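You operate a simulated robot arm through the tools that you are given. There is no shell and no other tool.

You are at the controls of a simulated robot arm. One attempt, no reset.

TASK
Set the cooler on the pasted processor and tighten its four spring screws crosswise.
Fine: tighten them in opposite pairs, orange with cream and purple with pink.

It is judged by the outcome, as a careful person would: the job done as asked, and still so three seconds after it is handed in. It fails if anything else is knocked over, pushed out of place, dropped, spilled or broken.

THE ROBOT
A 7-joint arm with a two-finger gripper on a trunk, on a base that drives. Base frame: it is fixed to the floor where the robot stands at the start and does not move with it; the origin is under the middle of the robot, x ahead of it, y to its left, z up; the surface under the hand at the start is at about z = 741. Readings come in mm, rad, newtons and seconds.
With the tool pointing down near the work surface it reaches from about 360 to 780 mm from the robot's upright axis, wherever it stands. Its first joint turns from -2.496 to 2.496 rad. Places, roughly: cooler seat [400, -200, 800]; cream screw [500, -100, 800]; orange screw [400, 0, 800]; pink screw [500, 0, 800]; purple screw [400, -100, 800]. Payload 2.45 kg.
The TCP is the grasp point between the finger pads, 26 mm short of the fingertips. In the tool frame z runs along the fingers and y along their closing line. The gripper opens to 96 mm. The gripper's body begins 69 mm behind the TCP.
Orientation is that of the tool frame in the base frame, as a unit quaternion [w, x, y, z]. With the fingers straight down and closing along the base's y, the tool's x points along the base's -x, its y along +y and its z along -z.

THE INTERFACE
- The arm moves only by the tool drive_tool. Its arguments are lists of equal length, an entry for each row: "fingers": the gripper command, from -1 (shut) to 1 (fully open), values between in proportion; "slide": the shift along the tool's x, y, z in mm, a list of three; "rot": the turn, a rotation vector about the tool's x, y, z in rad, a list of three. In form: {"fingers": [fingers, ...], "slide": [[tx, ty, tz], ...], "rot": [[ax, ay, az], ...]}. A call has 1 to 20 rows; each row shifts and turns the commanded pose from where the row before left it, along the tool's axes as they then stand. Each row takes 0.2 s and may step no farther than 50 mm and 0.15 rad from the row before; otherwise, or with a gripper value out of range, the whole call is refused. Where a pose cannot be reached the arm comes as near as it can. A force on the tool above 40 N (or 10 N above the force at the start of the call, whichever is more), or a blocked arm, ends the call early, and 0.2 s more pass. Each finger halts on what it meets, pressing with about 41 N; the grip force reading is that of the motor and also rises with nothing between the fingers. The clock runs only during rows and for 0.2 s after the last one: add rows that do not move to give the fingers time. It gives the time, the measured TCP pose, the force on the tool (base axes), the opening and the grip force at its end, in the units of the frame above (readings bear some noise), with the torque about the TCP (base axes, N m) and any sound that the robot's microphone picked up.
- Cameras (640 x 400 px; columns grow to the right, rows downward): "scene" is now at [20.4, 142.4, 1431.2]; the picture's right is [-0.47, -0.88, 0.00], its down [-0.61, 0.32, -0.73] and it looks along [0.64, -0.34, -0.69] (base axes); focal length 271 px, centre (320, 200). "wrist" rides on the gripper at [82, 3, -98] in the tool frame; the picture's right is [-0.04, 1.00, 0.00], its down [-0.73, -0.03, -0.68] and it looks along [-0.68, -0.03, 0.73] (tool axes); focal length 256 px, centre (320, 200). There is no depth. A picture from a camera that has moved, and an enlarged one, comes with that camera's place and axes in the base frame and with its lens.
- grab_frame(camera): a new picture of that camera. The clock stands still meanwhile.
- move_column(by): slides the trunk up (or, below 0, down) by that many mm; the arm and the scene camera ride with it, the base frame stays. It gives what a move gives, with no picture.
- roll_base(legs): drives the robot by 1 to 6 legs, each [ahead, turn to the left] in mm and rad, along the robot's own axes; the way and the turn of a leg run together, so that a leg with both is an arc; at most 1500 mm and 3.142 rad a leg. The arm and the cameras ride along, it lands a little off, and it stops where it bumps. It gives what a move gives.
- aim_head(pan, tilt): turns the head with the scene camera to pan (to the left, within 2.705 rad either way) and tilt (down, from -0.506 to 1.204), counted from straight ahead of the robot. It gives what a move gives.
- enlarge(camera, box): a new picture of the part [left, top, right, bottom] of that camera's present view, enlarged. The clock stands still meanwhile.
- sign_off(): hands the job in; it is judged then, once.

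Nothing tells you exact positions but the pictures and the camera data. Unless the task says otherwise, let go and move clear before handing in.

The tools are called after "Emit:" by a JSON object that holds its "fn" and its "kwargs". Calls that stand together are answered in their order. drive_tool: Moves the arm, as the interface text tells. Its arguments: {"type":"object","properties":{"fingers":{"type":"array"},"slide":{"type":"array"},"rot":{"type":"array"}},"required":["fingers","slide","rot"]} The other tools are called the same way: move_column (by) slides the trunk up or down; roll_base (legs) drives the base; aim_head (pan, tilt) turns the head that bears the scene camera; grab_frame (camera) takes a picture; enlarge (camera, box) takes an enlarged picture of a part of a camera's view; sign_off () hands the job in.

At the start:

```text
time: 0.0
tool_pos: [583.7, -43.7, 1078.0]
tool_rot: [0.0, 0.0, 1.0, 0.0]
ft_force: [1.0, -0.6, 0.0]
torque: [-0.02, -0.02, -0.02]
gripper_width: 96.1
grip_force: 0.0
trunk travel left (down, up): [-475.0, 165.0]
robot x, y, heading: [-2.8, 1.6, 0.001]
head pan, tilt: [-0.49, 0.756]
```

scene: 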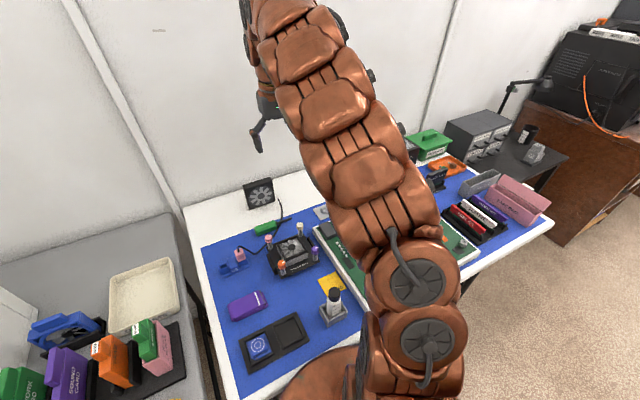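
wrist: 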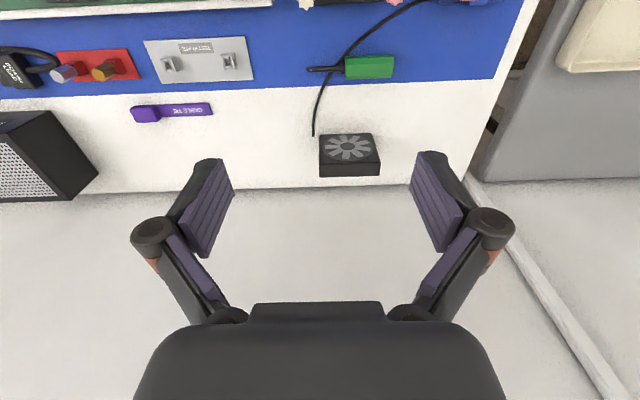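

I see a blue mat with a cooler (black, with four coloured screw posts), a circuit board partly hidden by the arm, and trays. I'll look closer before moving.

Emit:
{"fn": "enlarge", "kwargs": {"camera": "scene", "box": [200, 160, 360, 380]}}

Emit:
{"fn": "enlarge", "kwargs": {"camera": "scene", "box": [380, 100, 560, 280]}}

Emit:
{"fn": "enlarge", "kwargs": {"camera": "scene", "box": [0, 230, 220, 400]}}

```text
1.82 times, centred on (280, 270) of scene
camera zoom: at [20.4, 142.4, 1431.2], right [-0.47, -0.88, 0.0], down [-0.61, 0.32, -0.73], along [0.64, -0.34, -0.69], focal length 493 px, centre (393, 73)
```

zoom: 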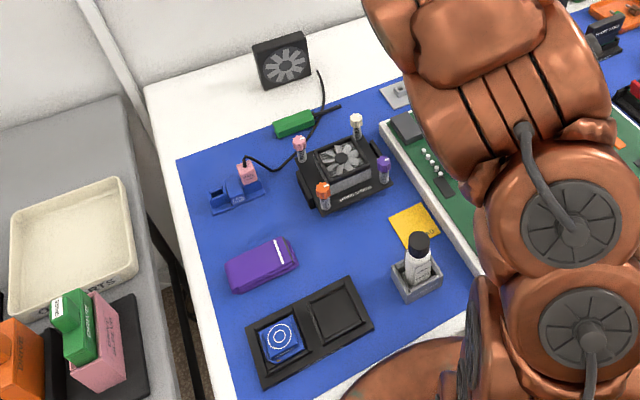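

```text
2.22 times, centred on (470, 190) of scene
camera zoom: at [20.4, 142.4, 1431.2], right [-0.47, -0.88, 0.0], down [-0.61, 0.32, -0.73], along [0.64, -0.34, -0.69], focal length 602 px, centre (-13, 222)
```

zoom: 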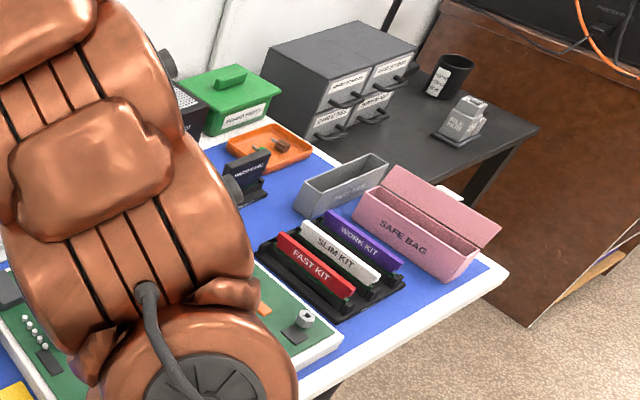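

```text
2.35 times, centred on (110, 315) of scene
camera zoom: at [20.4, 142.4, 1431.2], right [-0.47, -0.88, 0.0], down [-0.61, 0.32, -0.73], along [0.64, -0.34, -0.69], focal length 638 px, centre (814, -71)
```

zoom: 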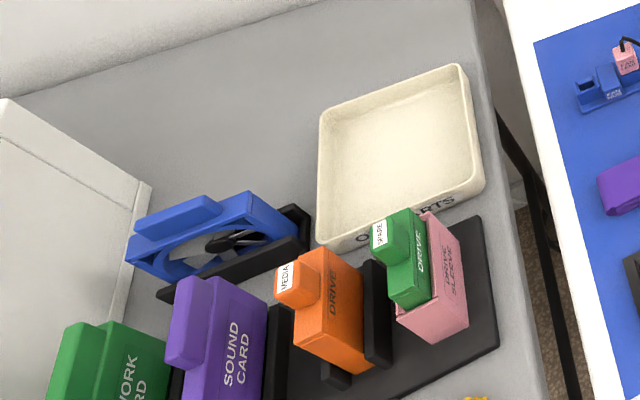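

The arm hides the board from the head camera. I'll draw the hand back and tilt it so that the wrist camera looks down on the board.

Emit:
{"fn": "drive_tool", "kwargs": {"fingers": [1, 1, 1, 1, 1, 1, 1, 1], "slide": [[30, -30, 0], [30, -30, 0], [30, -30, 0], [30, -30, 0], [0, 0, 0], [0, 0, 0], [0, 0, 0], [0, 0, 0]], "rot": [[0, 0, 0], [0, 0, 0], [0, 0, 0], [0, 0, 0], [0, 0.12, 0], [0, 0.12, 0], [0, 0.12, 0], [0, 0.12, 0]]}}

Emit:
{"fn": "grab_frame", "kwargs": {"camera": "wrist"}}

Emit:
{"fn": "grab_frame", "kwargs": {"camera": "scene"}}

```text
time: 1.8
tool_pos: [461.8, -164.6, 1079.0]
tool_rot: [-0.15, 0.001, 0.989, 0.0]
ft_force: [0.1, 0.0, 0.3]
torque: [-0.01, 0.03, -0.01]
gripper_width: 96.0
grip_force: 0.1
out of reach, approached as far as the arm can: row 7, 8
trunk travel left (down, up): [-475.0, 165.0]
robot x, y, heading: [-1.2, 1.9, -0.003]
head pan, tilt: [-0.49, 0.756]
```

```text
taken
camera wrist: at [413.5, -161.1, 1196.1], right [0.04, 1.0, -0.01], down [0.9, -0.03, 0.43], along [0.43, -0.03, -0.9], focal length 256 px, centre (320, 200)
```

wrist: 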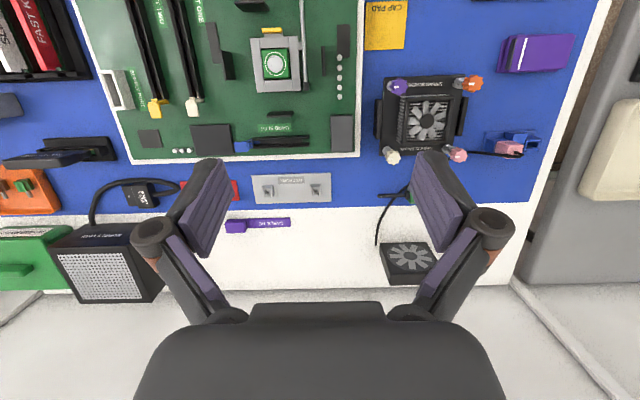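

```text
taken
camera scene: at [20.4, 142.3, 1431.2], right [-0.47, -0.88, 0.0], down [-0.61, 0.32, -0.73], along [0.64, -0.34, -0.69], focal length 271 px, centre (320, 200)
```

scene: 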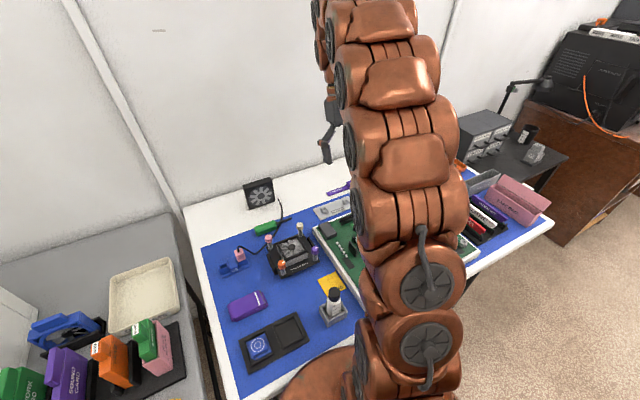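

The processor with its ring socket is on the board near (393, -231) and the cooler is near (478, -4). I'll enlarge both.

Emit:
{"fn": "enlarge", "kwargs": {"camera": "wrist", "box": [220, 0, 380, 100]}}

Emit:
{"fn": "enlarge", "kwargs": {"camera": "wrist", "box": [360, 60, 560, 185]}}

Emit:
{"fn": "enlarge", "kwargs": {"camera": "scene", "box": [220, 205, 340, 280]}}

```text
4.00 times, centred on (300, 50) of wrist
camera zoom: at [413.5, -161.1, 1196.1], right [0.04, 1.0, -0.01], down [0.9, -0.03, 0.43], along [0.43, -0.03, -0.9], focal length 1024 px, centre (400, 800)
```

zoom: 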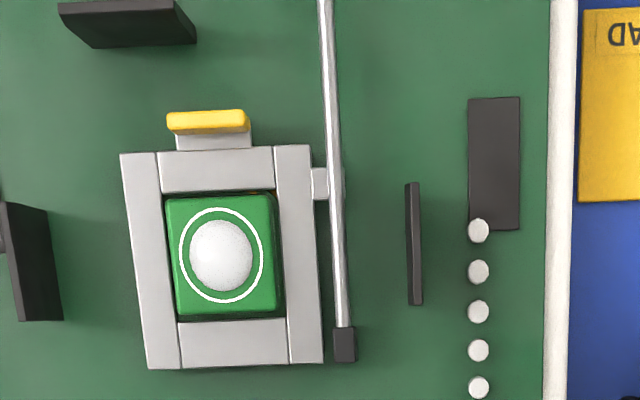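

```text
3.20 times, centred on (460, 122) of wrist
camera zoom: at [413.5, -161.1, 1196.1], right [0.04, 1.0, -0.01], down [0.9, -0.03, 0.43], along [0.43, -0.03, -0.9], focal length 819 px, centre (-128, 448)
```

zoom: 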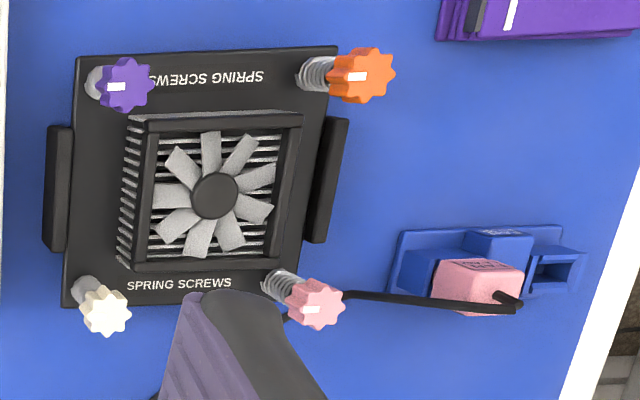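

```text
5.33 times, centred on (280, 242) of scene
camera zoom: at [20.4, 142.3, 1431.2], right [-0.47, -0.88, 0.0], down [-0.61, 0.32, -0.73], along [0.64, -0.34, -0.69], focal length 1445 px, centre (533, -27)
```

zoom: 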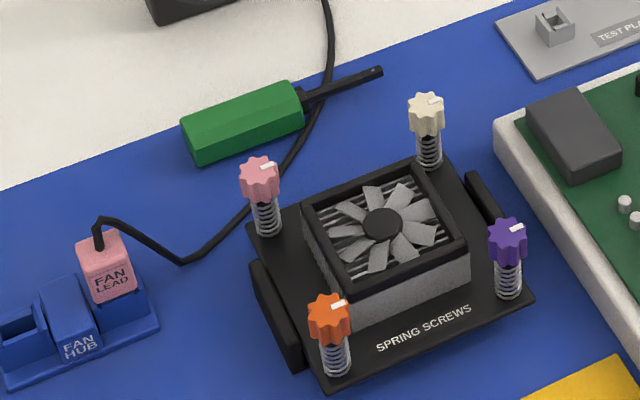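

The cooler is nearly axis-aligned, with its middle near (478, -10), knob tops near z 812 and the tower about 75 mm wide. I'll swing the arm left so the head camera can see the socket.

Emit:
{"fn": "drive_tool", "kwargs": {"fingers": [1, 1, 1, 1, 1, 1, 1, 1, 1, 1, 1, 1], "slide": [[0, 0, 0], [0, 0, 0], [0, 45, 0], [0, 45, 0], [0, 45, 0], [0, 45, 0], [0, 45, 0], [0, 45, 0], [0, 45, 0], [0, 45, 0], [0, 45, 0], [0, 45, 0]], "rot": [[0, -0.15, 0], [0, -0.15, 0], [0, 0, 0], [0, 0, 0], [0, 0, 0], [0, 0, 0], [0, 0, 0], [0, 0, 0], [0, 0, 0], [0, 0, 0], [0, 0, 0], [0, 0, 0]]}}

Emit:
{"fn": "grab_frame", "kwargs": {"camera": "scene"}}

Emit:
{"fn": "grab_frame", "kwargs": {"camera": "wrist"}}

```text
time: 4.4
tool_pos: [464.5, 285.2, 1076.6]
tool_rot: [0.0, 0.001, 1.0, 0.0]
ft_force: [-0.1, -1.0, 0.1]
torque: [0.03, -0.02, -0.02]
gripper_width: 96.0
grip_force: 0.0
trunk travel left (down, up): [-475.0, 165.0]
robot x, y, heading: [0.9, 1.5, 0.0]
head pan, tilt: [-0.49, 0.756]
```

```text
taken
camera scene: at [20.3, 142.1, 1431.2], right [-0.47, -0.88, 0.0], down [-0.61, 0.32, -0.73], along [0.64, -0.34, -0.69], focal length 271 px, centre (320, 200)
```

scene: 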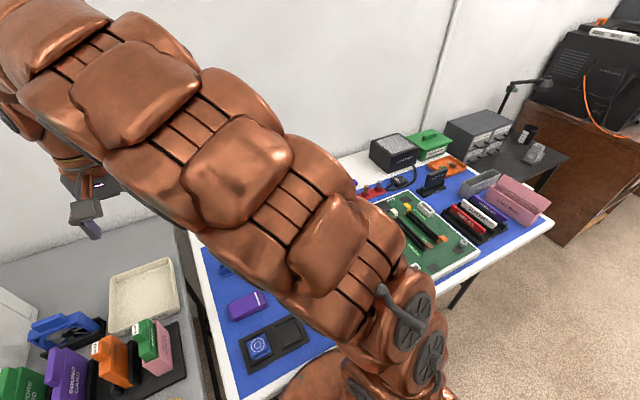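

```text
taken
camera wrist: at [382.3, 289.8, 1175.7], right [0.04, 1.0, 0.0], down [0.73, -0.03, 0.68], along [0.68, -0.03, -0.73], focal length 256 px, centre (320, 200)
```

wrist: 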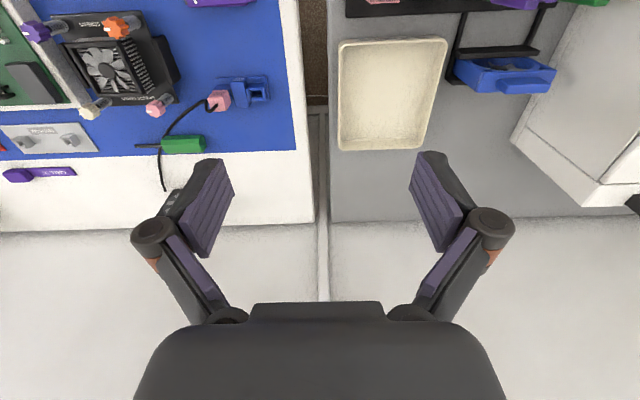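

The arm still covers the socket, so I'll swing it to the right side instead.

Emit:
{"fn": "drive_tool", "kwargs": {"fingers": [1, 1, 1, 1, 1, 1, 1, 1, 1, 1, 1, 1, 1, 1, 1, 1], "slide": [[0, -48, 0], [0, -48, 0], [0, -48, 0], [0, -48, 0], [0, -48, 0], [0, -48, 0], [0, -48, 0], [0, -48, 0], [0, -48, 0], [0, -48, 0], [0, -48, 0], [0, -48, 0], [0, -48, 0], [0, -48, 0], [0, -48, 0], [0, -48, 0]], "rot": [[0, 0, 0], [0, 0, 0], [0, 0, 0], [0, 0, 0], [0, 0, 0], [0, 0, 0], [0, 0, 0], [0, 0, 0.15], [0, 0, 0.15], [0, 0, 0.15], [0, 0, 0.15], [0, 0, 0.15], [0, 0, 0.15], [0, 0, 0.15], [0, 0, 0.15], [0, 0, 0.15]]}}

Emit:
{"fn": "grab_frame", "kwargs": {"camera": "scene"}}

Emit:
{"fn": "grab_frame", "kwargs": {"camera": "wrist"}}

```text
time: 7.8
tool_pos: [235.9, -382.7, 1077.5]
tool_rot: [0.0, 0.625, 0.78, 0.0]
ft_force: [-0.5, 1.1, -0.4]
torque: [-0.03, 0.05, 0.03]
gripper_width: 96.0
grip_force: 0.1
trunk travel left (down, up): [-475.0, 165.0]
robot x, y, heading: [1.7, -3.5, 0.002]
head pan, tilt: [-0.49, 0.756]
```

```text
taken
camera scene: at [20.8, 142.3, 1431.2], right [-0.47, -0.88, 0.0], down [-0.61, 0.32, -0.73], along [0.64, -0.34, -0.69], focal length 271 px, centre (320, 200)
```

scene: 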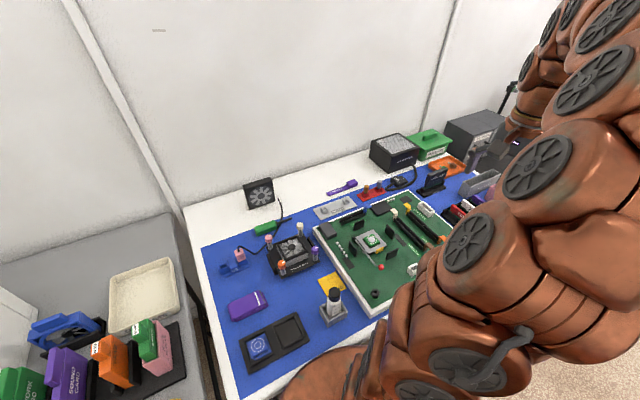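

```text
taken
camera wrist: at [221.8, -300.5, 1175.3], right [0.98, 0.18, 0.0], down [0.13, -0.72, 0.68], along [0.12, -0.67, -0.73], focal length 256 px, centre (320, 200)
```

wrist: 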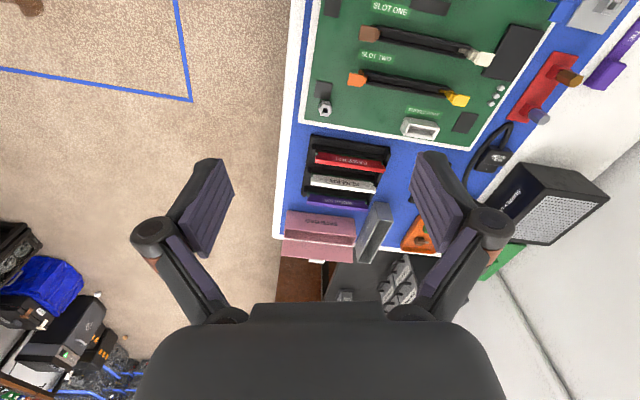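

Now the head camera sees the whole board. I'll enlarge the socket and the cooler.

Emit:
{"fn": "enlarge", "kwargs": {"camera": "scene", "box": [330, 205, 420, 275]}}

Emit:
{"fn": "enlarge", "kwargs": {"camera": "scene", "box": [255, 220, 335, 280]}}

Emit:
{"fn": "enlarge", "kwargs": {"camera": "scene", "box": [230, 170, 480, 330]}}

```text
5.71 times, centred on (375, 240) of scene
camera zoom: at [20.8, 142.3, 1431.2], right [-0.47, -0.88, 0.0], down [-0.61, 0.32, -0.73], along [0.64, -0.34, -0.69], focal length 1549 px, centre (6, -29)
```

zoom: 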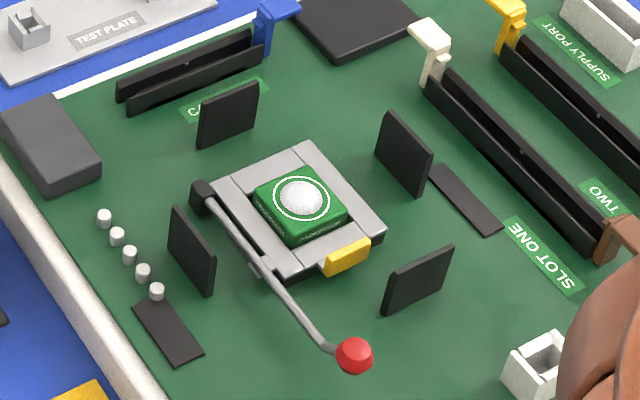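

```text
6.67 times, centred on (295, 250) of scene
camera zoom: at [20.8, 142.3, 1431.2], right [-0.47, -0.88, 0.0], down [-0.61, 0.32, -0.73], along [0.64, -0.34, -0.69], focal length 1807 px, centre (487, -133)
```

zoom: 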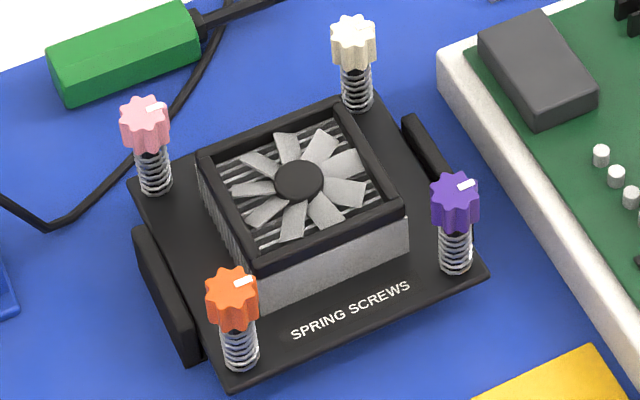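

```text
2.50 times, centred on (355, 250) of scene
camera zoom: at [20.8, 142.3, 1431.2], right [-0.47, -0.88, 0.0], down [-0.61, 0.32, -0.73], along [0.64, -0.34, -0.69], focal length 678 px, centre (232, 75)
```

zoom: 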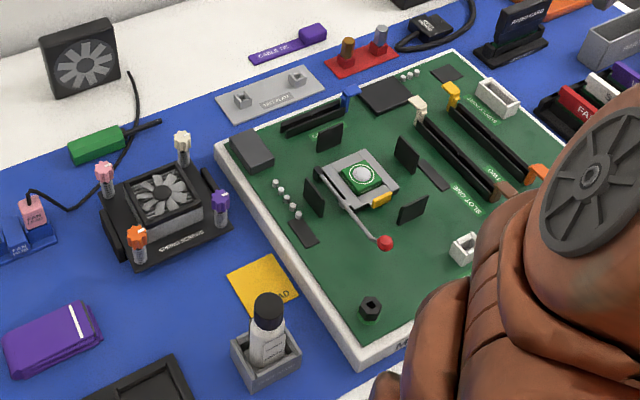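

The seat has four upright guide fins around the socket, the lever lies closed, and the processor top looks to be near z 795. I'll put the wrist camera over the seat, with the hand turned 90°, for a precise look.

Emit:
{"fn": "drive_tool", "kwargs": {"fingers": [1, 1, 1, 1, 1, 1, 1, 1, 1, 1, 1], "slide": [[0, 0, 0], [0, 0, 0], [44, 20, 9.6], [44, 20, 9.6], [44, 20, 9.6], [44, 20, 9.6], [44, 20, 9.6], [44, 20, 9.6], [44, 20, 9.6], [44, 20, 9.6], [0, 0, 0]], "rot": [[0, 0, 0.11], [0, 0, 0.11], [0, 0, 0], [0, 0, 0], [0, 0, 0], [0, 0, 0], [0, 0, 0], [0, 0, 0], [0, 0, 0], [0, 0, 0], [0, 0, 0]]}}

Emit:
{"fn": "grab_frame", "kwargs": {"camera": "wrist"}}

Emit:
{"fn": "enlarge", "kwargs": {"camera": "wrist", "box": [220, 100, 420, 225]}}

```text
time: 10.2
tool_pos: [396.0, -26.6, 1001.2]
tool_rot: [-0.001, 0.706, 0.708, 0.0]
ft_force: [0.9, -0.9, -0.8]
torque: [0.05, -0.03, -0.02]
gripper_width: 96.1
grip_force: 0.0
trunk travel left (down, up): [-475.0, 165.0]
robot x, y, heading: [-4.8, -1.0, -0.002]
head pan, tilt: [-0.49, 0.756]
```

```text
taken
camera wrist: at [399.8, 56.0, 1099.6], right [1.0, -0.04, 0.0], down [-0.03, -0.73, 0.68], along [-0.03, -0.68, -0.73], focal length 256 px, centre (320, 200)
```

wrist: 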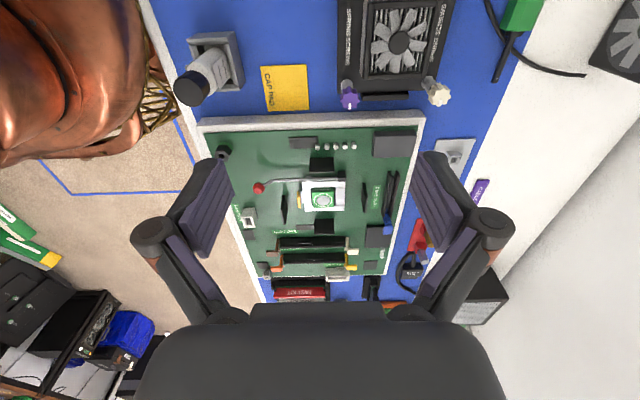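

```text
3.20 times, centred on (320, 162) of wrist
camera zoom: at [399.8, 56.0, 1099.6], right [1.0, -0.04, 0.0], down [-0.03, -0.73, 0.68], along [-0.03, -0.68, -0.73], focal length 819 px, centre (320, 320)
```

zoom: 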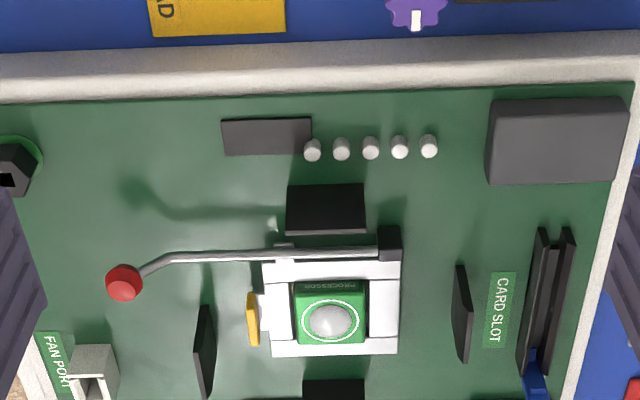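

The board and cooler both appear square to the axes. I'll zoom further on the seat for accurate fin positions.

Emit:
{"fn": "enlarge", "kwargs": {"camera": "wrist", "box": [270, 150, 382, 220]}}

Emit:
{"fn": "enlarge", "kwargs": {"camera": "wrist", "box": [320, 0, 460, 110]}}

```text
5.71 times, centred on (326, 185) of wrist
camera zoom: at [399.8, 56.0, 1099.6], right [1.0, -0.04, 0.0], down [-0.03, -0.73, 0.68], along [-0.03, -0.68, -0.73], focal length 1463 px, centre (286, 286)
```

zoom: 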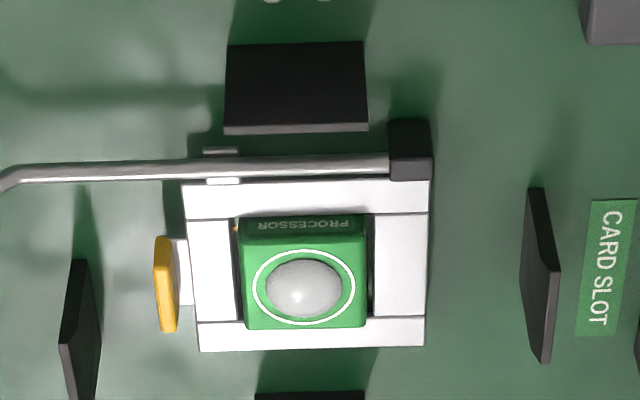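

```text
3.64 times, centred on (390, 55) of wrist
camera zoom: at [399.8, 56.0, 1099.6], right [1.0, -0.04, 0.0], down [-0.03, -0.73, 0.68], along [-0.03, -0.68, -0.73], focal length 931 px, centre (66, 727)
```

zoom: 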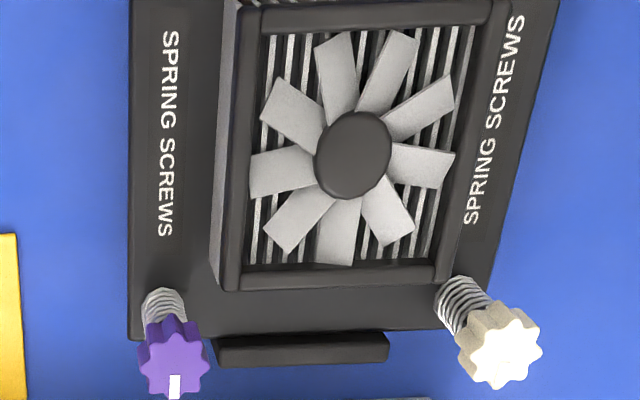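

I'll view the cooler from the same relative camera position, so that camera errors cancel when I compare it with the seat.

Emit:
{"fn": "drive_tool", "kwargs": {"fingers": [1, 1, 1, 1, 1, 1], "slide": [[43.7, 17.2, 6.8], [43.7, 17.2, 6.8], [43.7, 17.2, 6.8], [43.7, 17.2, 6.8], [43.7, 17.2, 6.8], [0, 0, 0]], "rot": [[0, 0, 0], [0, 0, 0], [0, 0, 0], [0, 0, 0], [0, 0, 0], [0, 0, 0]]}}

Emit:
{"fn": "grab_frame", "kwargs": {"camera": "wrist"}}

Emit:
{"fn": "enlarge", "kwargs": {"camera": "wrist", "box": [256, 144, 384, 224]}}

```text
time: 11.6
tool_pos: [481.4, 190.4, 966.3]
tool_rot: [0.0, 0.706, 0.708, -0.001]
ft_force: [0.0, 0.2, -0.7]
torque: [0.02, 0.01, 0.01]
gripper_width: 95.7
grip_force: 0.0
trunk travel left (down, up): [-475.0, 165.0]
robot x, y, heading: [-0.8, 2.3, -0.0]
head pan, tilt: [-0.49, 0.756]
```

```text
taken
camera wrist: at [484.3, 273.1, 1065.4], right [1.0, -0.04, 0.0], down [-0.03, -0.73, 0.68], along [-0.03, -0.68, -0.73], focal length 256 px, centre (320, 200)
```

wrist: 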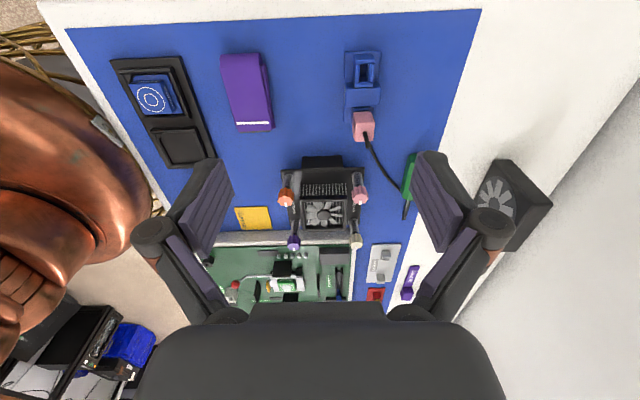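

```text
5.00 times, centred on (320, 184) of wrist
camera zoom: at [484.3, 273.1, 1065.4], right [1.0, -0.04, 0.0], down [-0.03, -0.73, 0.68], along [-0.03, -0.68, -0.73], focal length 1280 px, centre (320, 280)
```

zoom: 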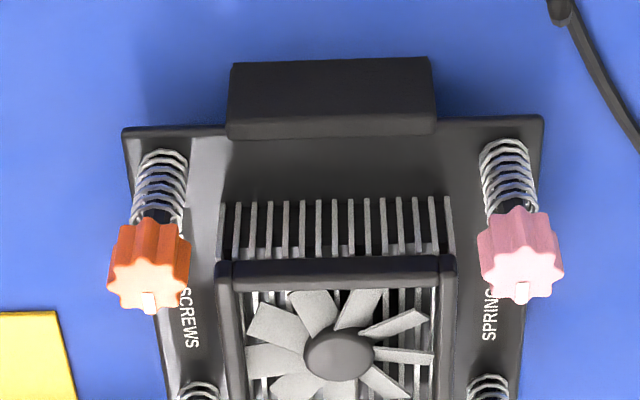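

Now I'll bring the hand over the cooler's middle (478, -10) at a safe height and check the alignment.

Emit:
{"fn": "drive_tool", "kwargs": {"fingers": [1, 1, 1, 1, 1, 1], "slide": [[-40, -0.7, 10], [-40, -0.7, 10], [-40, -0.7, 10], [-40, -0.7, 10], [-40, -0.7, 10], [0, 0, 0]], "rot": [[0, 0, 0], [0, 0, 0], [0, 0, 0], [0, 0, 0], [0, 0, 0], [0, 0, 0]]}}

Emit:
{"fn": "grab_frame", "kwargs": {"camera": "wrist"}}

Emit:
{"fn": "grab_frame", "kwargs": {"camera": "scene"}}

```text
time: 13.0
tool_pos: [479.6, -10.9, 917.6]
tool_rot: [0.001, 0.706, 0.708, -0.001]
ft_force: [-0.3, 0.2, 0.4]
torque: [0.0, 0.01, 0.01]
gripper_width: 96.2
grip_force: 0.0
trunk travel left (down, up): [-475.0, 165.0]
robot x, y, heading: [-0.5, -0.1, -0.003]
head pan, tilt: [-0.49, 0.756]
```

```text
taken
camera wrist: at [481.9, 71.6, 1015.3], right [1.0, -0.04, 0.0], down [-0.03, -0.73, 0.68], along [-0.03, -0.68, -0.73], focal length 256 px, centre (320, 200)
```

wrist: 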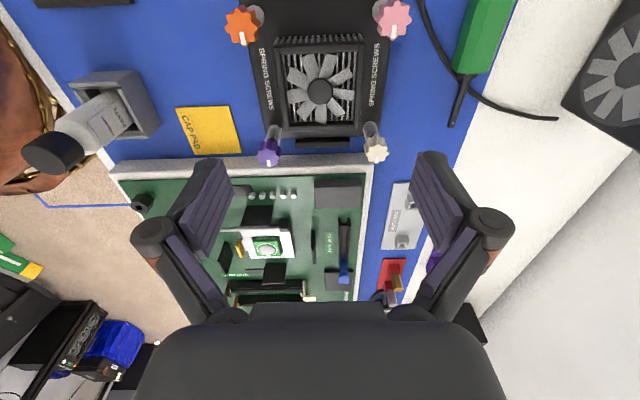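

```text
taken
camera scene: at [20.4, 142.4, 1431.2], right [-0.47, -0.88, 0.0], down [-0.61, 0.32, -0.73], along [0.64, -0.34, -0.69], focal length 271 px, centre (320, 200)
```

scene: 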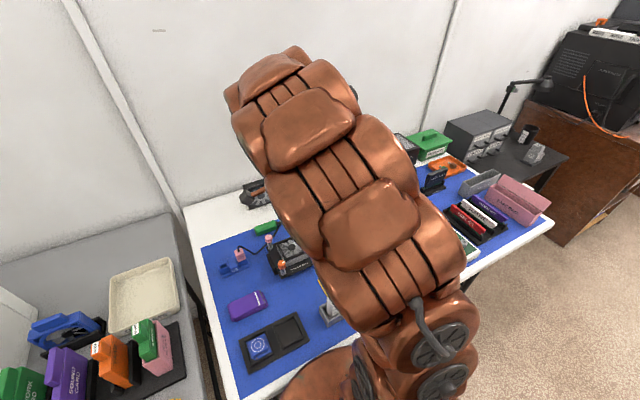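

The tower is centred under the fingers within 2 mm. I'll nudge the hand and go down.

Emit:
{"fn": "drive_tool", "kwargs": {"fingers": [1, 1, 1, 1, 1, 1, 1, 1], "slide": [[2, -1.4, 0], [0, 0, 20], [0, 0, 20], [0, 0, 20], [0, 0, 20], [0, 0, 20], [0, 0, 10], [0, 0, 0]], "rot": [[0, 0, 0], [0, 0, 0], [0, 0, 0], [0, 0, 0], [0, 0, 0], [0, 0, 0], [0, 0, 0], [0, 0, 0]]}}

Emit:
{"fn": "grab_frame", "kwargs": {"camera": "wrist"}}

Emit:
{"fn": "enlarge", "kwargs": {"camera": "scene", "box": [240, 200, 340, 280]}}

```text
time: 14.8
tool_pos: [478.7, -9.1, 806.5]
tool_rot: [0.0, 0.707, 0.708, 0.0]
ft_force: [-0.4, 0.8, -0.7]
torque: [0.02, -0.01, 0.01]
gripper_width: 96.1
grip_force: 0.1
trunk travel left (down, up): [-475.0, 165.0]
robot x, y, heading: [-1.7, 0.2, 0.006]
head pan, tilt: [-0.49, 0.756]
```

```text
taken
camera wrist: at [480.8, 73.9, 905.4], right [1.0, -0.04, 0.0], down [-0.03, -0.73, 0.68], along [-0.03, -0.68, -0.73], focal length 256 px, centre (320, 200)
```

wrist: 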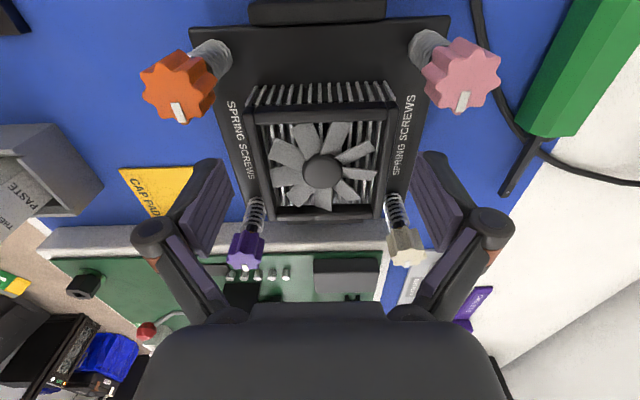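

```text
5.00 times, centred on (290, 240) of scene
camera zoom: at [20.4, 142.4, 1431.2], right [-0.47, -0.88, 0.0], down [-0.61, 0.32, -0.73], along [0.64, -0.34, -0.69], focal length 1355 px, centre (470, 0)
```

zoom: 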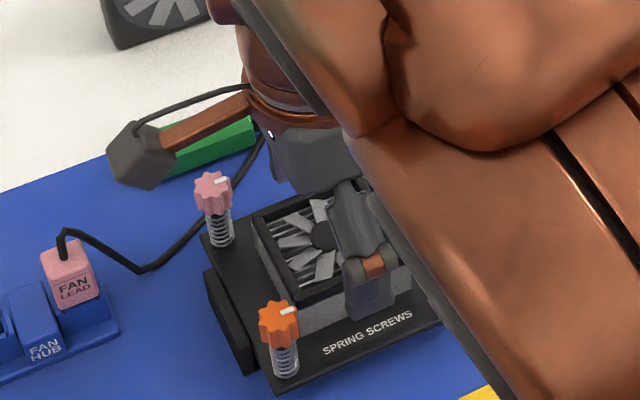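

Both fingers straddle the tower with room to spare. I'll go down a last 9 mm and close.

Emit:
{"fn": "drive_tool", "kwargs": {"fingers": [1, 1, 1, -1, -1, -1, -1, -1], "slide": [[0, 0, 5], [0, 0, 4], [0, 0, 0], [0, 0, 0], [0, 0, 0], [0, 0, 0], [0, 0, 0], [0, 0, 0]], "rot": [[0, 0, 0], [0, 0, 0], [0, 0, 0], [0, 0, 0], [0, 0, 0], [0, 0, 0], [0, 0, 0], [0, 0, 0]]}}

Emit:
{"fn": "grab_frame", "kwargs": {"camera": "wrist"}}

Emit:
{"fn": "enlarge", "kwargs": {"camera": "scene", "box": [240, 200, 340, 280]}}

```text
time: 16.6
tool_pos: [480.1, -8.6, 799.7]
tool_rot: [0.001, 0.707, 0.707, -0.001]
ft_force: [15.2, -0.2, 14.7]
torque: [-0.08, -0.71, -0.03]
gripper_width: 69.6
grip_force: 41.8
trunk travel left (down, up): [-475.0, 165.0]
robot x, y, heading: [-1.8, -0.1, 0.008]
head pan, tilt: [-0.49, 0.756]
```

```text
taken
camera wrist: at [481.6, 74.1, 896.9], right [1.0, -0.04, 0.0], down [-0.03, -0.73, 0.68], along [-0.02, -0.68, -0.73], focal length 256 px, centre (320, 200)
```

wrist: 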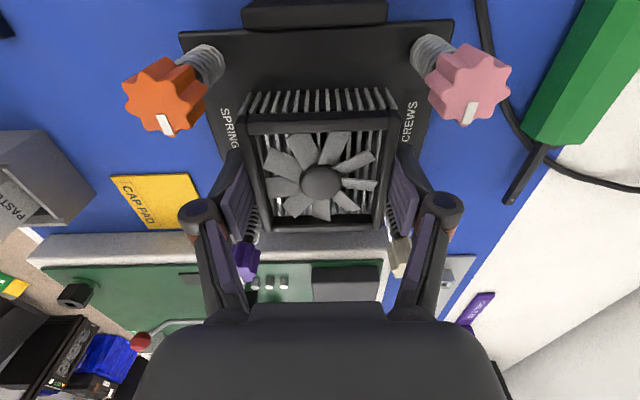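

```text
5.00 times, centred on (290, 240) of scene
camera zoom: at [20.8, 142.4, 1431.3], right [-0.47, -0.88, 0.0], down [-0.61, 0.32, -0.73], along [0.64, -0.34, -0.69], focal length 1355 px, centre (470, 0)
```

zoom: 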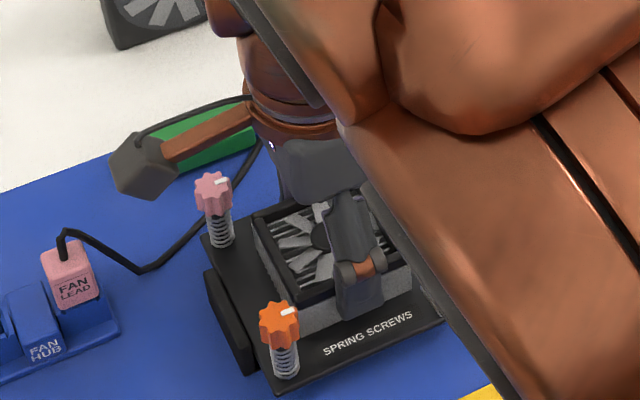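

The grip holds at 69.6 mm. I'll lift straight up in small steps and check.

Emit:
{"fn": "drive_tool", "kwargs": {"fingers": [-1, -1, -1, -1, -1], "slide": [[0, 0, -4], [0, 0, -6], [0, 0, -10], [0, 0, -10], [0, 0, -10]], "rot": [[0, 0, 0], [0, 0, 0], [0, 0, 0], [0, 0, 0], [0, 0, 0]]}}

Emit:
{"fn": "grab_frame", "kwargs": {"camera": "wrist"}}

Emit:
{"fn": "enlarge", "kwargs": {"camera": "scene", "box": [240, 200, 340, 280]}}

```text
time: 17.8
tool_pos: [478.0, -9.3, 837.5]
tool_rot: [0.0, 0.706, 0.708, 0.0]
ft_force: [0.1, 1.0, -3.9]
torque: [0.05, -0.01, -0.02]
gripper_width: 69.7
grip_force: 41.0
trunk travel left (down, up): [-475.0, 165.0]
robot x, y, heading: [1.2, -3.7, -0.001]
head pan, tilt: [-0.49, 0.756]
```

```text
taken
camera wrist: at [481.0, 73.8, 936.1], right [1.0, -0.04, 0.0], down [-0.03, -0.73, 0.68], along [-0.03, -0.68, -0.73], focal length 256 px, centre (320, 200)
```

wrist: 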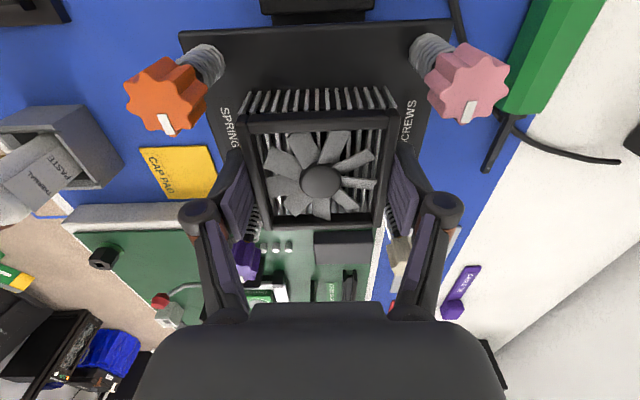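

```text
5.00 times, centred on (290, 240) of scene
camera zoom: at [20.6, 142.4, 1431.2], right [-0.47, -0.88, 0.0], down [-0.61, 0.32, -0.73], along [0.64, -0.34, -0.69], focal length 1355 px, centre (470, 0)
```

zoom: 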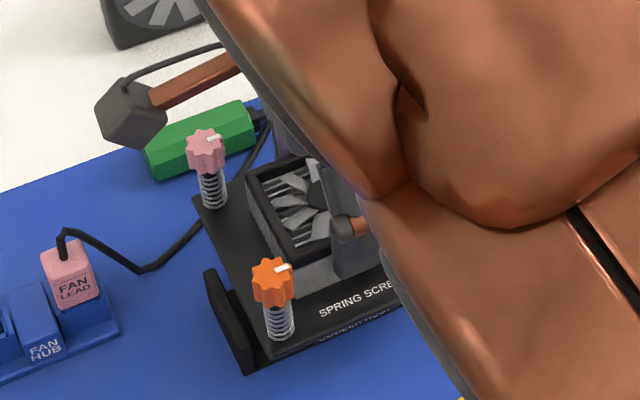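

The cooler is held level and clear of its cradle (about 0.4 kg). I'll raise it to z≈905 and carry it above the socket, centre about (392.5, -228.5).

Emit:
{"fn": "drive_tool", "kwargs": {"fingers": [-1, -1, -1, -1, -1, -1, -1, -1, -1, -1, -1, -1, -1], "slide": [[0, 0, -22], [0, 0, -23], [0, 0, -23], [-22, -8.6, 0], [-22, -8.5, 0], [-22, -8.6, 0], [-22, -8.5, 0], [-22, -8.6, 0], [-22, -8.5, 0], [-22, -8.6, 0], [-22, -8.5, 0], [-22, -8.6, 0], [-21.8, -8.5, 0]], "rot": [[0, 0, 0], [0, 0, 0], [0, 0, 0], [0, 0, 0], [0, 0, 0], [0, 0, 0], [0, 0, 0], [0, 0, 0], [0, 0, 0], [0, 0, 0], [0, 0, 0], [0, 0, 0], [0, 0, 0]]}}

Emit:
{"fn": "grab_frame", "kwargs": {"camera": "wrist"}}

Emit:
{"fn": "grab_frame", "kwargs": {"camera": "scene"}}

```text
time: 20.6
tool_pos: [392.5, -227.7, 906.7]
tool_rot: [0.0, 0.707, 0.708, 0.0]
ft_force: [0.2, 0.2, -3.1]
torque: [-0.02, -0.01, -0.02]
gripper_width: 69.7
grip_force: 41.1
trunk travel left (down, up): [-475.0, 165.0]
robot x, y, heading: [1.5, -1.1, 0.001]
head pan, tilt: [-0.49, 0.756]
```

```text
taken
camera wrist: at [395.4, -146.2, 1004.9], right [1.0, -0.04, 0.0], down [-0.03, -0.73, 0.68], along [-0.03, -0.68, -0.73], focal length 256 px, centre (320, 200)
```

wrist: 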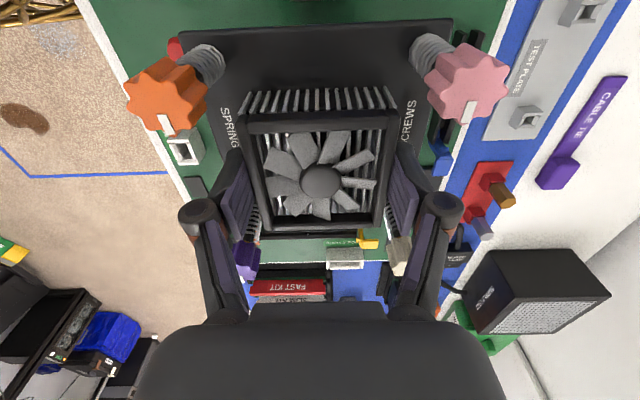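

```text
taken
camera scene: at [20.6, 142.4, 1431.2], right [-0.47, -0.88, 0.0], down [-0.61, 0.32, -0.73], along [0.64, -0.34, -0.69], focal length 271 px, centre (320, 200)
```

scene: 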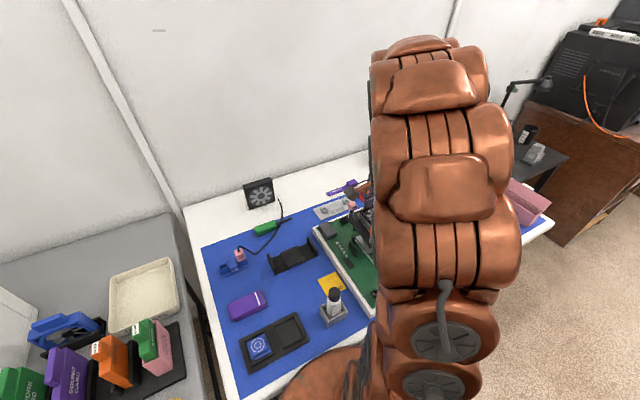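

Emit:
{"fn": "enlarge", "kwargs": {"camera": "scene", "box": [310, 175, 400, 285]}}

Emit:
{"fn": "enlarge", "kwargs": {"camera": "wrist", "box": [160, 0, 480, 60]}}

```text
3.64 times, centred on (355, 230) of scene
camera zoom: at [20.6, 142.4, 1431.2], right [-0.47, -0.88, 0.0], down [-0.61, 0.32, -0.73], along [0.64, -0.34, -0.69], focal length 986 px, centre (193, 91)
```

zoom: 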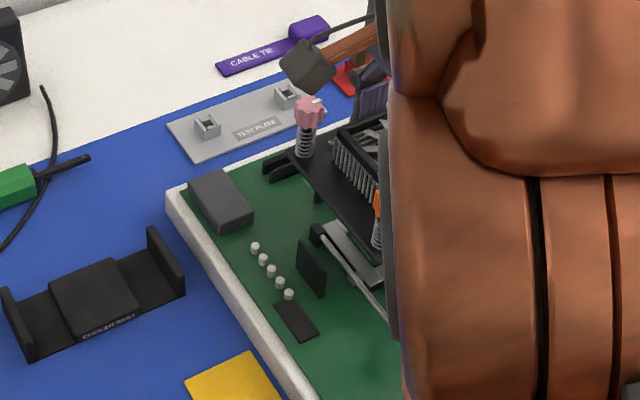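

```text
2.00 times, centred on (320, 30) of wrist
camera zoom: at [395.4, -146.2, 1004.9], right [1.0, -0.04, 0.0], down [-0.03, -0.73, 0.68], along [-0.03, -0.68, -0.73], focal length 512 px, centre (320, 540)
```

zoom: 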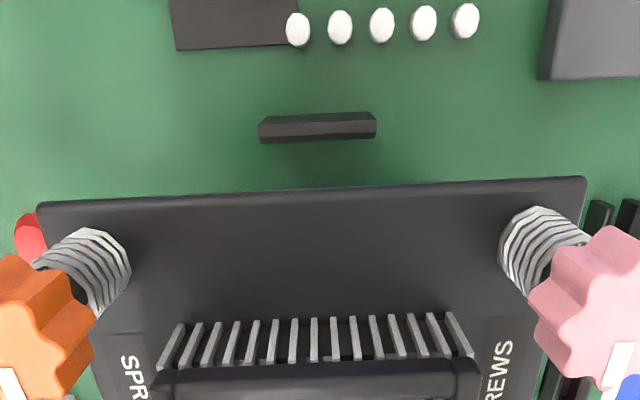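

The rest's layout is clear now, and the wrist camera sees the +y guide fin just beyond the plate edge. I'll measure the fin against the plate.

Emit:
{"fn": "enlarge", "kwargs": {"camera": "wrist", "box": [260, 40, 380, 115]}}

Emit:
{"fn": "enlarge", "kwargs": {"camera": "wrist", "box": [100, 0, 260, 100]}}

Emit:
{"fn": "enlarge", "kwargs": {"camera": "wrist", "box": [380, 0, 540, 100]}}

```text
5.33 times, centred on (320, 78) of wrist
camera zoom: at [395.4, -146.2, 1004.9], right [1.0, -0.04, 0.0], down [-0.03, -0.73, 0.68], along [-0.03, -0.68, -0.73], focal length 1365 px, centre (320, 853)
```

zoom: 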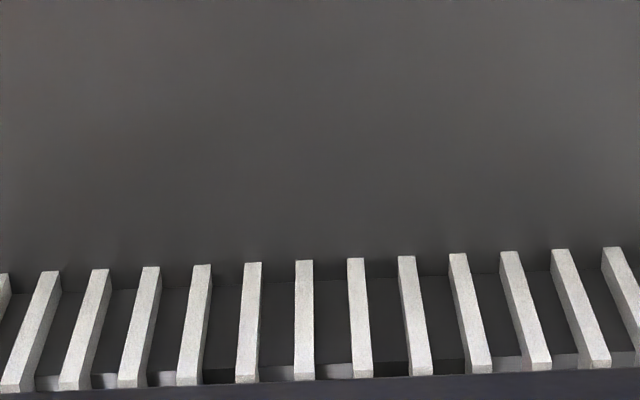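

```text
4.00 times, centred on (180, 50) of wrist
camera zoom: at [395.4, -146.2, 1004.9], right [1.0, -0.04, 0.0], down [-0.03, -0.73, 0.68], along [-0.03, -0.68, -0.73], focal length 1024 px, centre (880, 800)
```

zoom: 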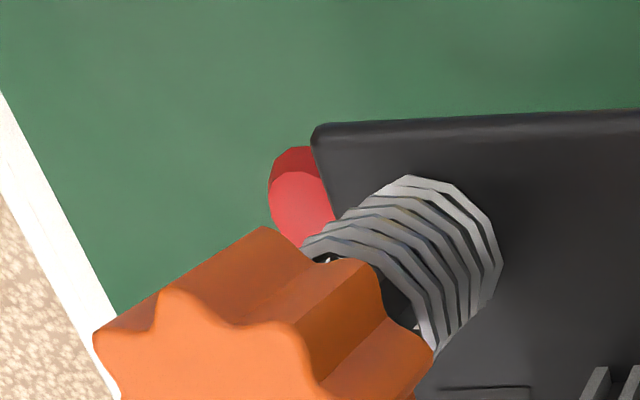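

```text
4.00 times, centred on (460, 50) of wrist
camera zoom: at [395.4, -146.2, 1004.9], right [1.0, -0.04, 0.0], down [-0.03, -0.73, 0.68], along [-0.03, -0.68, -0.73], focal length 1024 px, centre (-240, 800)
```

zoom: 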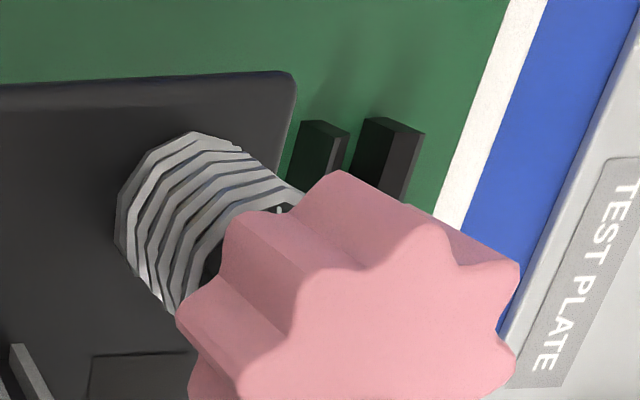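

The plate edge lies about 3.8 mm inside the +y fin, as wanted, and x is within about 1 mm. I'll shift 0.8 mm in x and come down to just above the fin tops.

Emit:
{"fn": "drive_tool", "kwargs": {"fingers": [-1, -1, -1, -1, -1, -1], "slide": [[0, 0.8, 10], [0, 0, 10], [0, 0, 10], [0, 0, 6], [0, 0, 4], [0, 0, 0]], "rot": [[0, 0, 0], [0, 0, 0], [0, 0, 0], [0, 0, 0], [0, 0, 0], [0, 0, 0]]}}

Emit:
{"fn": "enlarge", "kwargs": {"camera": "wrist", "box": [160, 0, 480, 200]}}

Emit:
{"fn": "enlarge", "kwargs": {"camera": "scene", "box": [335, 195, 400, 275]}}

Emit:
{"fn": "enlarge", "kwargs": {"camera": "wrist", "box": [160, 0, 480, 60]}}

```text
time: 22.0
tool_pos: [393.5, -229.2, 866.9]
tool_rot: [0.001, 0.707, 0.708, 0.0]
ft_force: [0.2, 0.0, -3.5]
torque: [0.0, -0.03, 0.02]
gripper_width: 69.5
grip_force: 40.7
trunk travel left (down, up): [-475.0, 165.0]
robot x, y, heading: [-1.2, 2.2, -0.002]
head pan, tilt: [-0.49, 0.756]
```

```text
2.00 times, centred on (320, 100) of wrist
camera zoom: at [396.1, -146.1, 964.3], right [1.0, -0.04, 0.0], down [-0.03, -0.73, 0.68], along [-0.03, -0.68, -0.73], focal length 512 px, centre (320, 400)
```

zoom: 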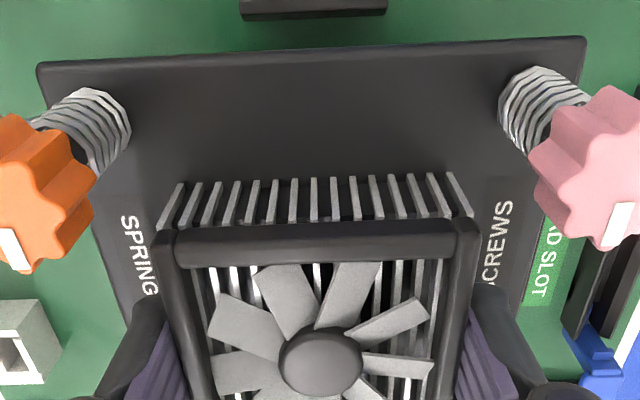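

```text
5.00 times, centred on (368, 235) of scene
camera zoom: at [20.5, 142.2, 1431.2], right [-0.47, -0.88, 0.0], down [-0.61, 0.32, -0.73], along [0.64, -0.34, -0.69], focal length 1355 px, centre (82, 25)
```

zoom: 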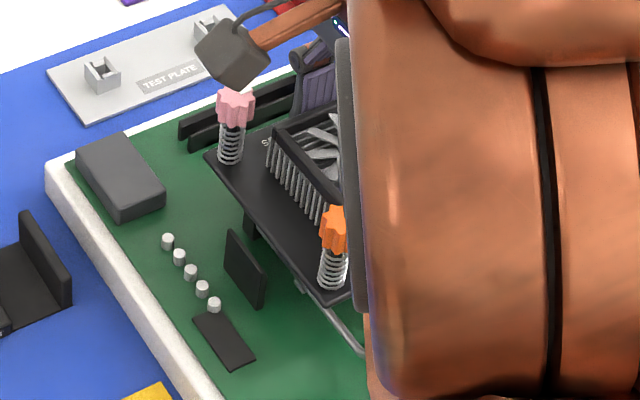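

```text
2.00 times, centred on (320, 30) of wrist
camera zoom: at [396.1, -146.1, 964.3], right [1.0, -0.04, 0.0], down [-0.03, -0.73, 0.68], along [-0.03, -0.68, -0.73], focal length 512 px, centre (320, 540)
```

zoom: 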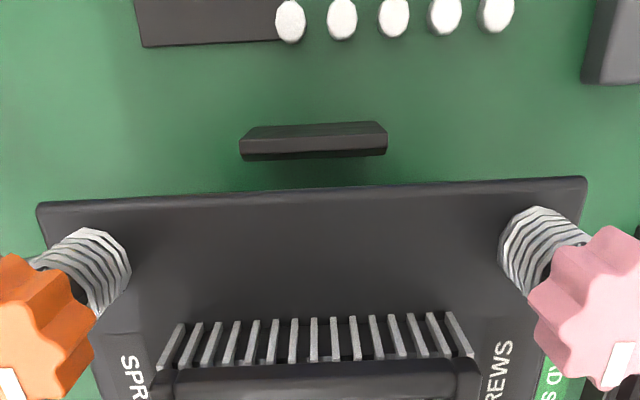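

Gap to the fin is about 4.5 mm and x agrees within half a millimetre. I'll shift 0.6 mm in +y and come down 14 mm more.

Emit:
{"fn": "drive_tool", "kwargs": {"fingers": [-1, -1, -1, -1, -1], "slide": [[0.6, 0, 4], [0, 0, 4], [0, 0, 3], [0, 0, 3], [0, 0, 0]], "rot": [[0, 0, 0], [0, 0, 0], [0, 0, 0], [0, 0, 0], [0, 0, 0]]}}

Emit:
{"fn": "enlarge", "kwargs": {"camera": "wrist", "box": [160, 0, 480, 60]}}

Emit:
{"fn": "enlarge", "kwargs": {"camera": "scene", "box": [340, 205, 390, 265]}}

```text
time: 23.2
tool_pos: [393.6, -228.6, 853.3]
tool_rot: [0.0, 0.707, 0.707, -0.001]
ft_force: [0.6, 0.3, -3.5]
torque: [0.02, -0.02, 0.0]
gripper_width: 69.6
grip_force: 41.0
trunk travel left (down, up): [-475.0, 165.0]
robot x, y, heading: [-2.6, -0.6, 0.003]
head pan, tilt: [-0.49, 0.756]
```

```text
2.00 times, centred on (320, 30) of wrist
camera zoom: at [395.9, -145.5, 950.4], right [1.0, -0.04, 0.0], down [-0.03, -0.73, 0.68], along [-0.03, -0.68, -0.73], focal length 512 px, centre (320, 540)
```

zoom: 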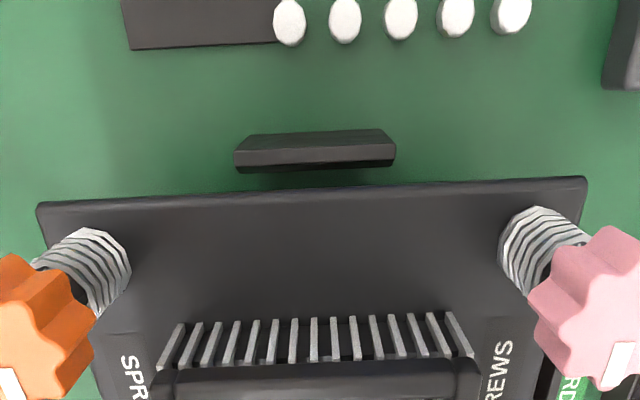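

```text
6.67 times, centred on (365, 235) of scene
camera zoom: at [20.5, 142.2, 1431.2], right [-0.47, -0.88, 0.0], down [-0.61, 0.32, -0.73], along [0.64, -0.34, -0.69], focal length 1807 px, centre (20, -33)
```

zoom: 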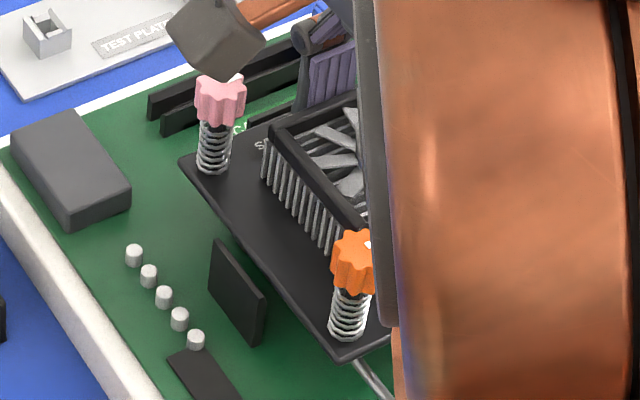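

The plate is now level with the fin tops and centred, with about 4 mm of gap. I'll lower it gently in 2 mm steps while watching the force.

Emit:
{"fn": "drive_tool", "kwargs": {"fingers": [-1, -1, -1, -1, -1], "slide": [[0.3, 0, 2], [0, 0, 2], [0, 0, 2], [0, 0, 2], [0, 0, 0]], "rot": [[0, 0, 0], [0, 0, 0], [0, 0, 0], [0, 0, 0], [0, 0, 0]]}}

Emit:
{"fn": "enlarge", "kwargs": {"camera": "wrist", "box": [160, 0, 480, 60]}}

Emit:
{"fn": "enlarge", "kwargs": {"camera": "scene", "box": [340, 205, 390, 265]}}

```text
time: 24.4
tool_pos: [393.1, -226.8, 844.0]
tool_rot: [0.0, 0.707, 0.707, 0.001]
ft_force: [-0.6, -0.2, -4.3]
torque: [-0.01, -0.04, -0.03]
gripper_width: 69.5
grip_force: 40.5
trunk travel left (down, up): [-475.0, 165.0]
robot x, y, heading: [2.7, 3.3, 0.002]
head pan, tilt: [-0.49, 0.756]
```

```text
2.00 times, centred on (320, 30) of wrist
camera zoom: at [396.1, -145.0, 942.3], right [1.0, -0.04, 0.0], down [-0.03, -0.73, 0.68], along [-0.03, -0.68, -0.73], focal length 512 px, centre (320, 540)
```

zoom: 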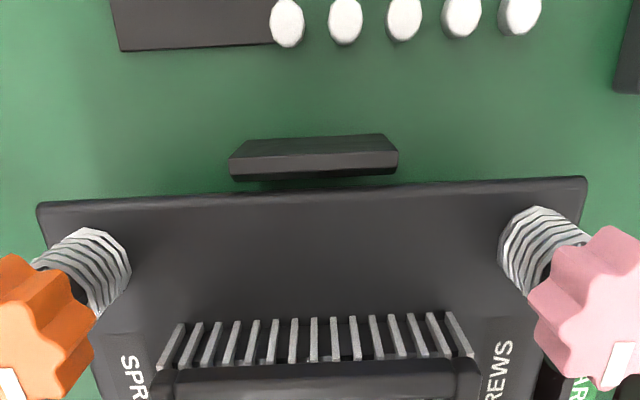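

```text
6.67 times, centred on (365, 235) of scene
camera zoom: at [20.5, 142.2, 1431.2], right [-0.47, -0.88, 0.0], down [-0.61, 0.32, -0.73], along [0.64, -0.34, -0.69], focal length 1807 px, centre (20, -33)
```

zoom: 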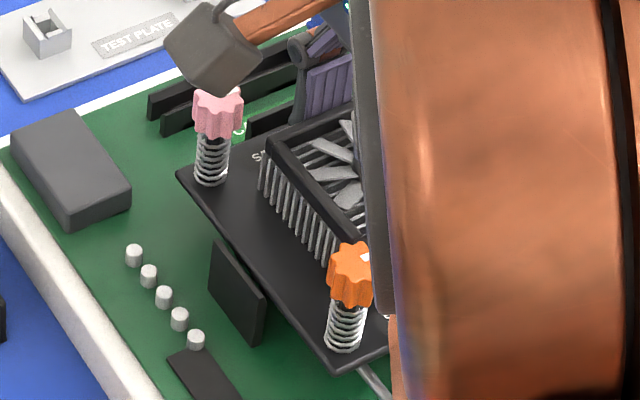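

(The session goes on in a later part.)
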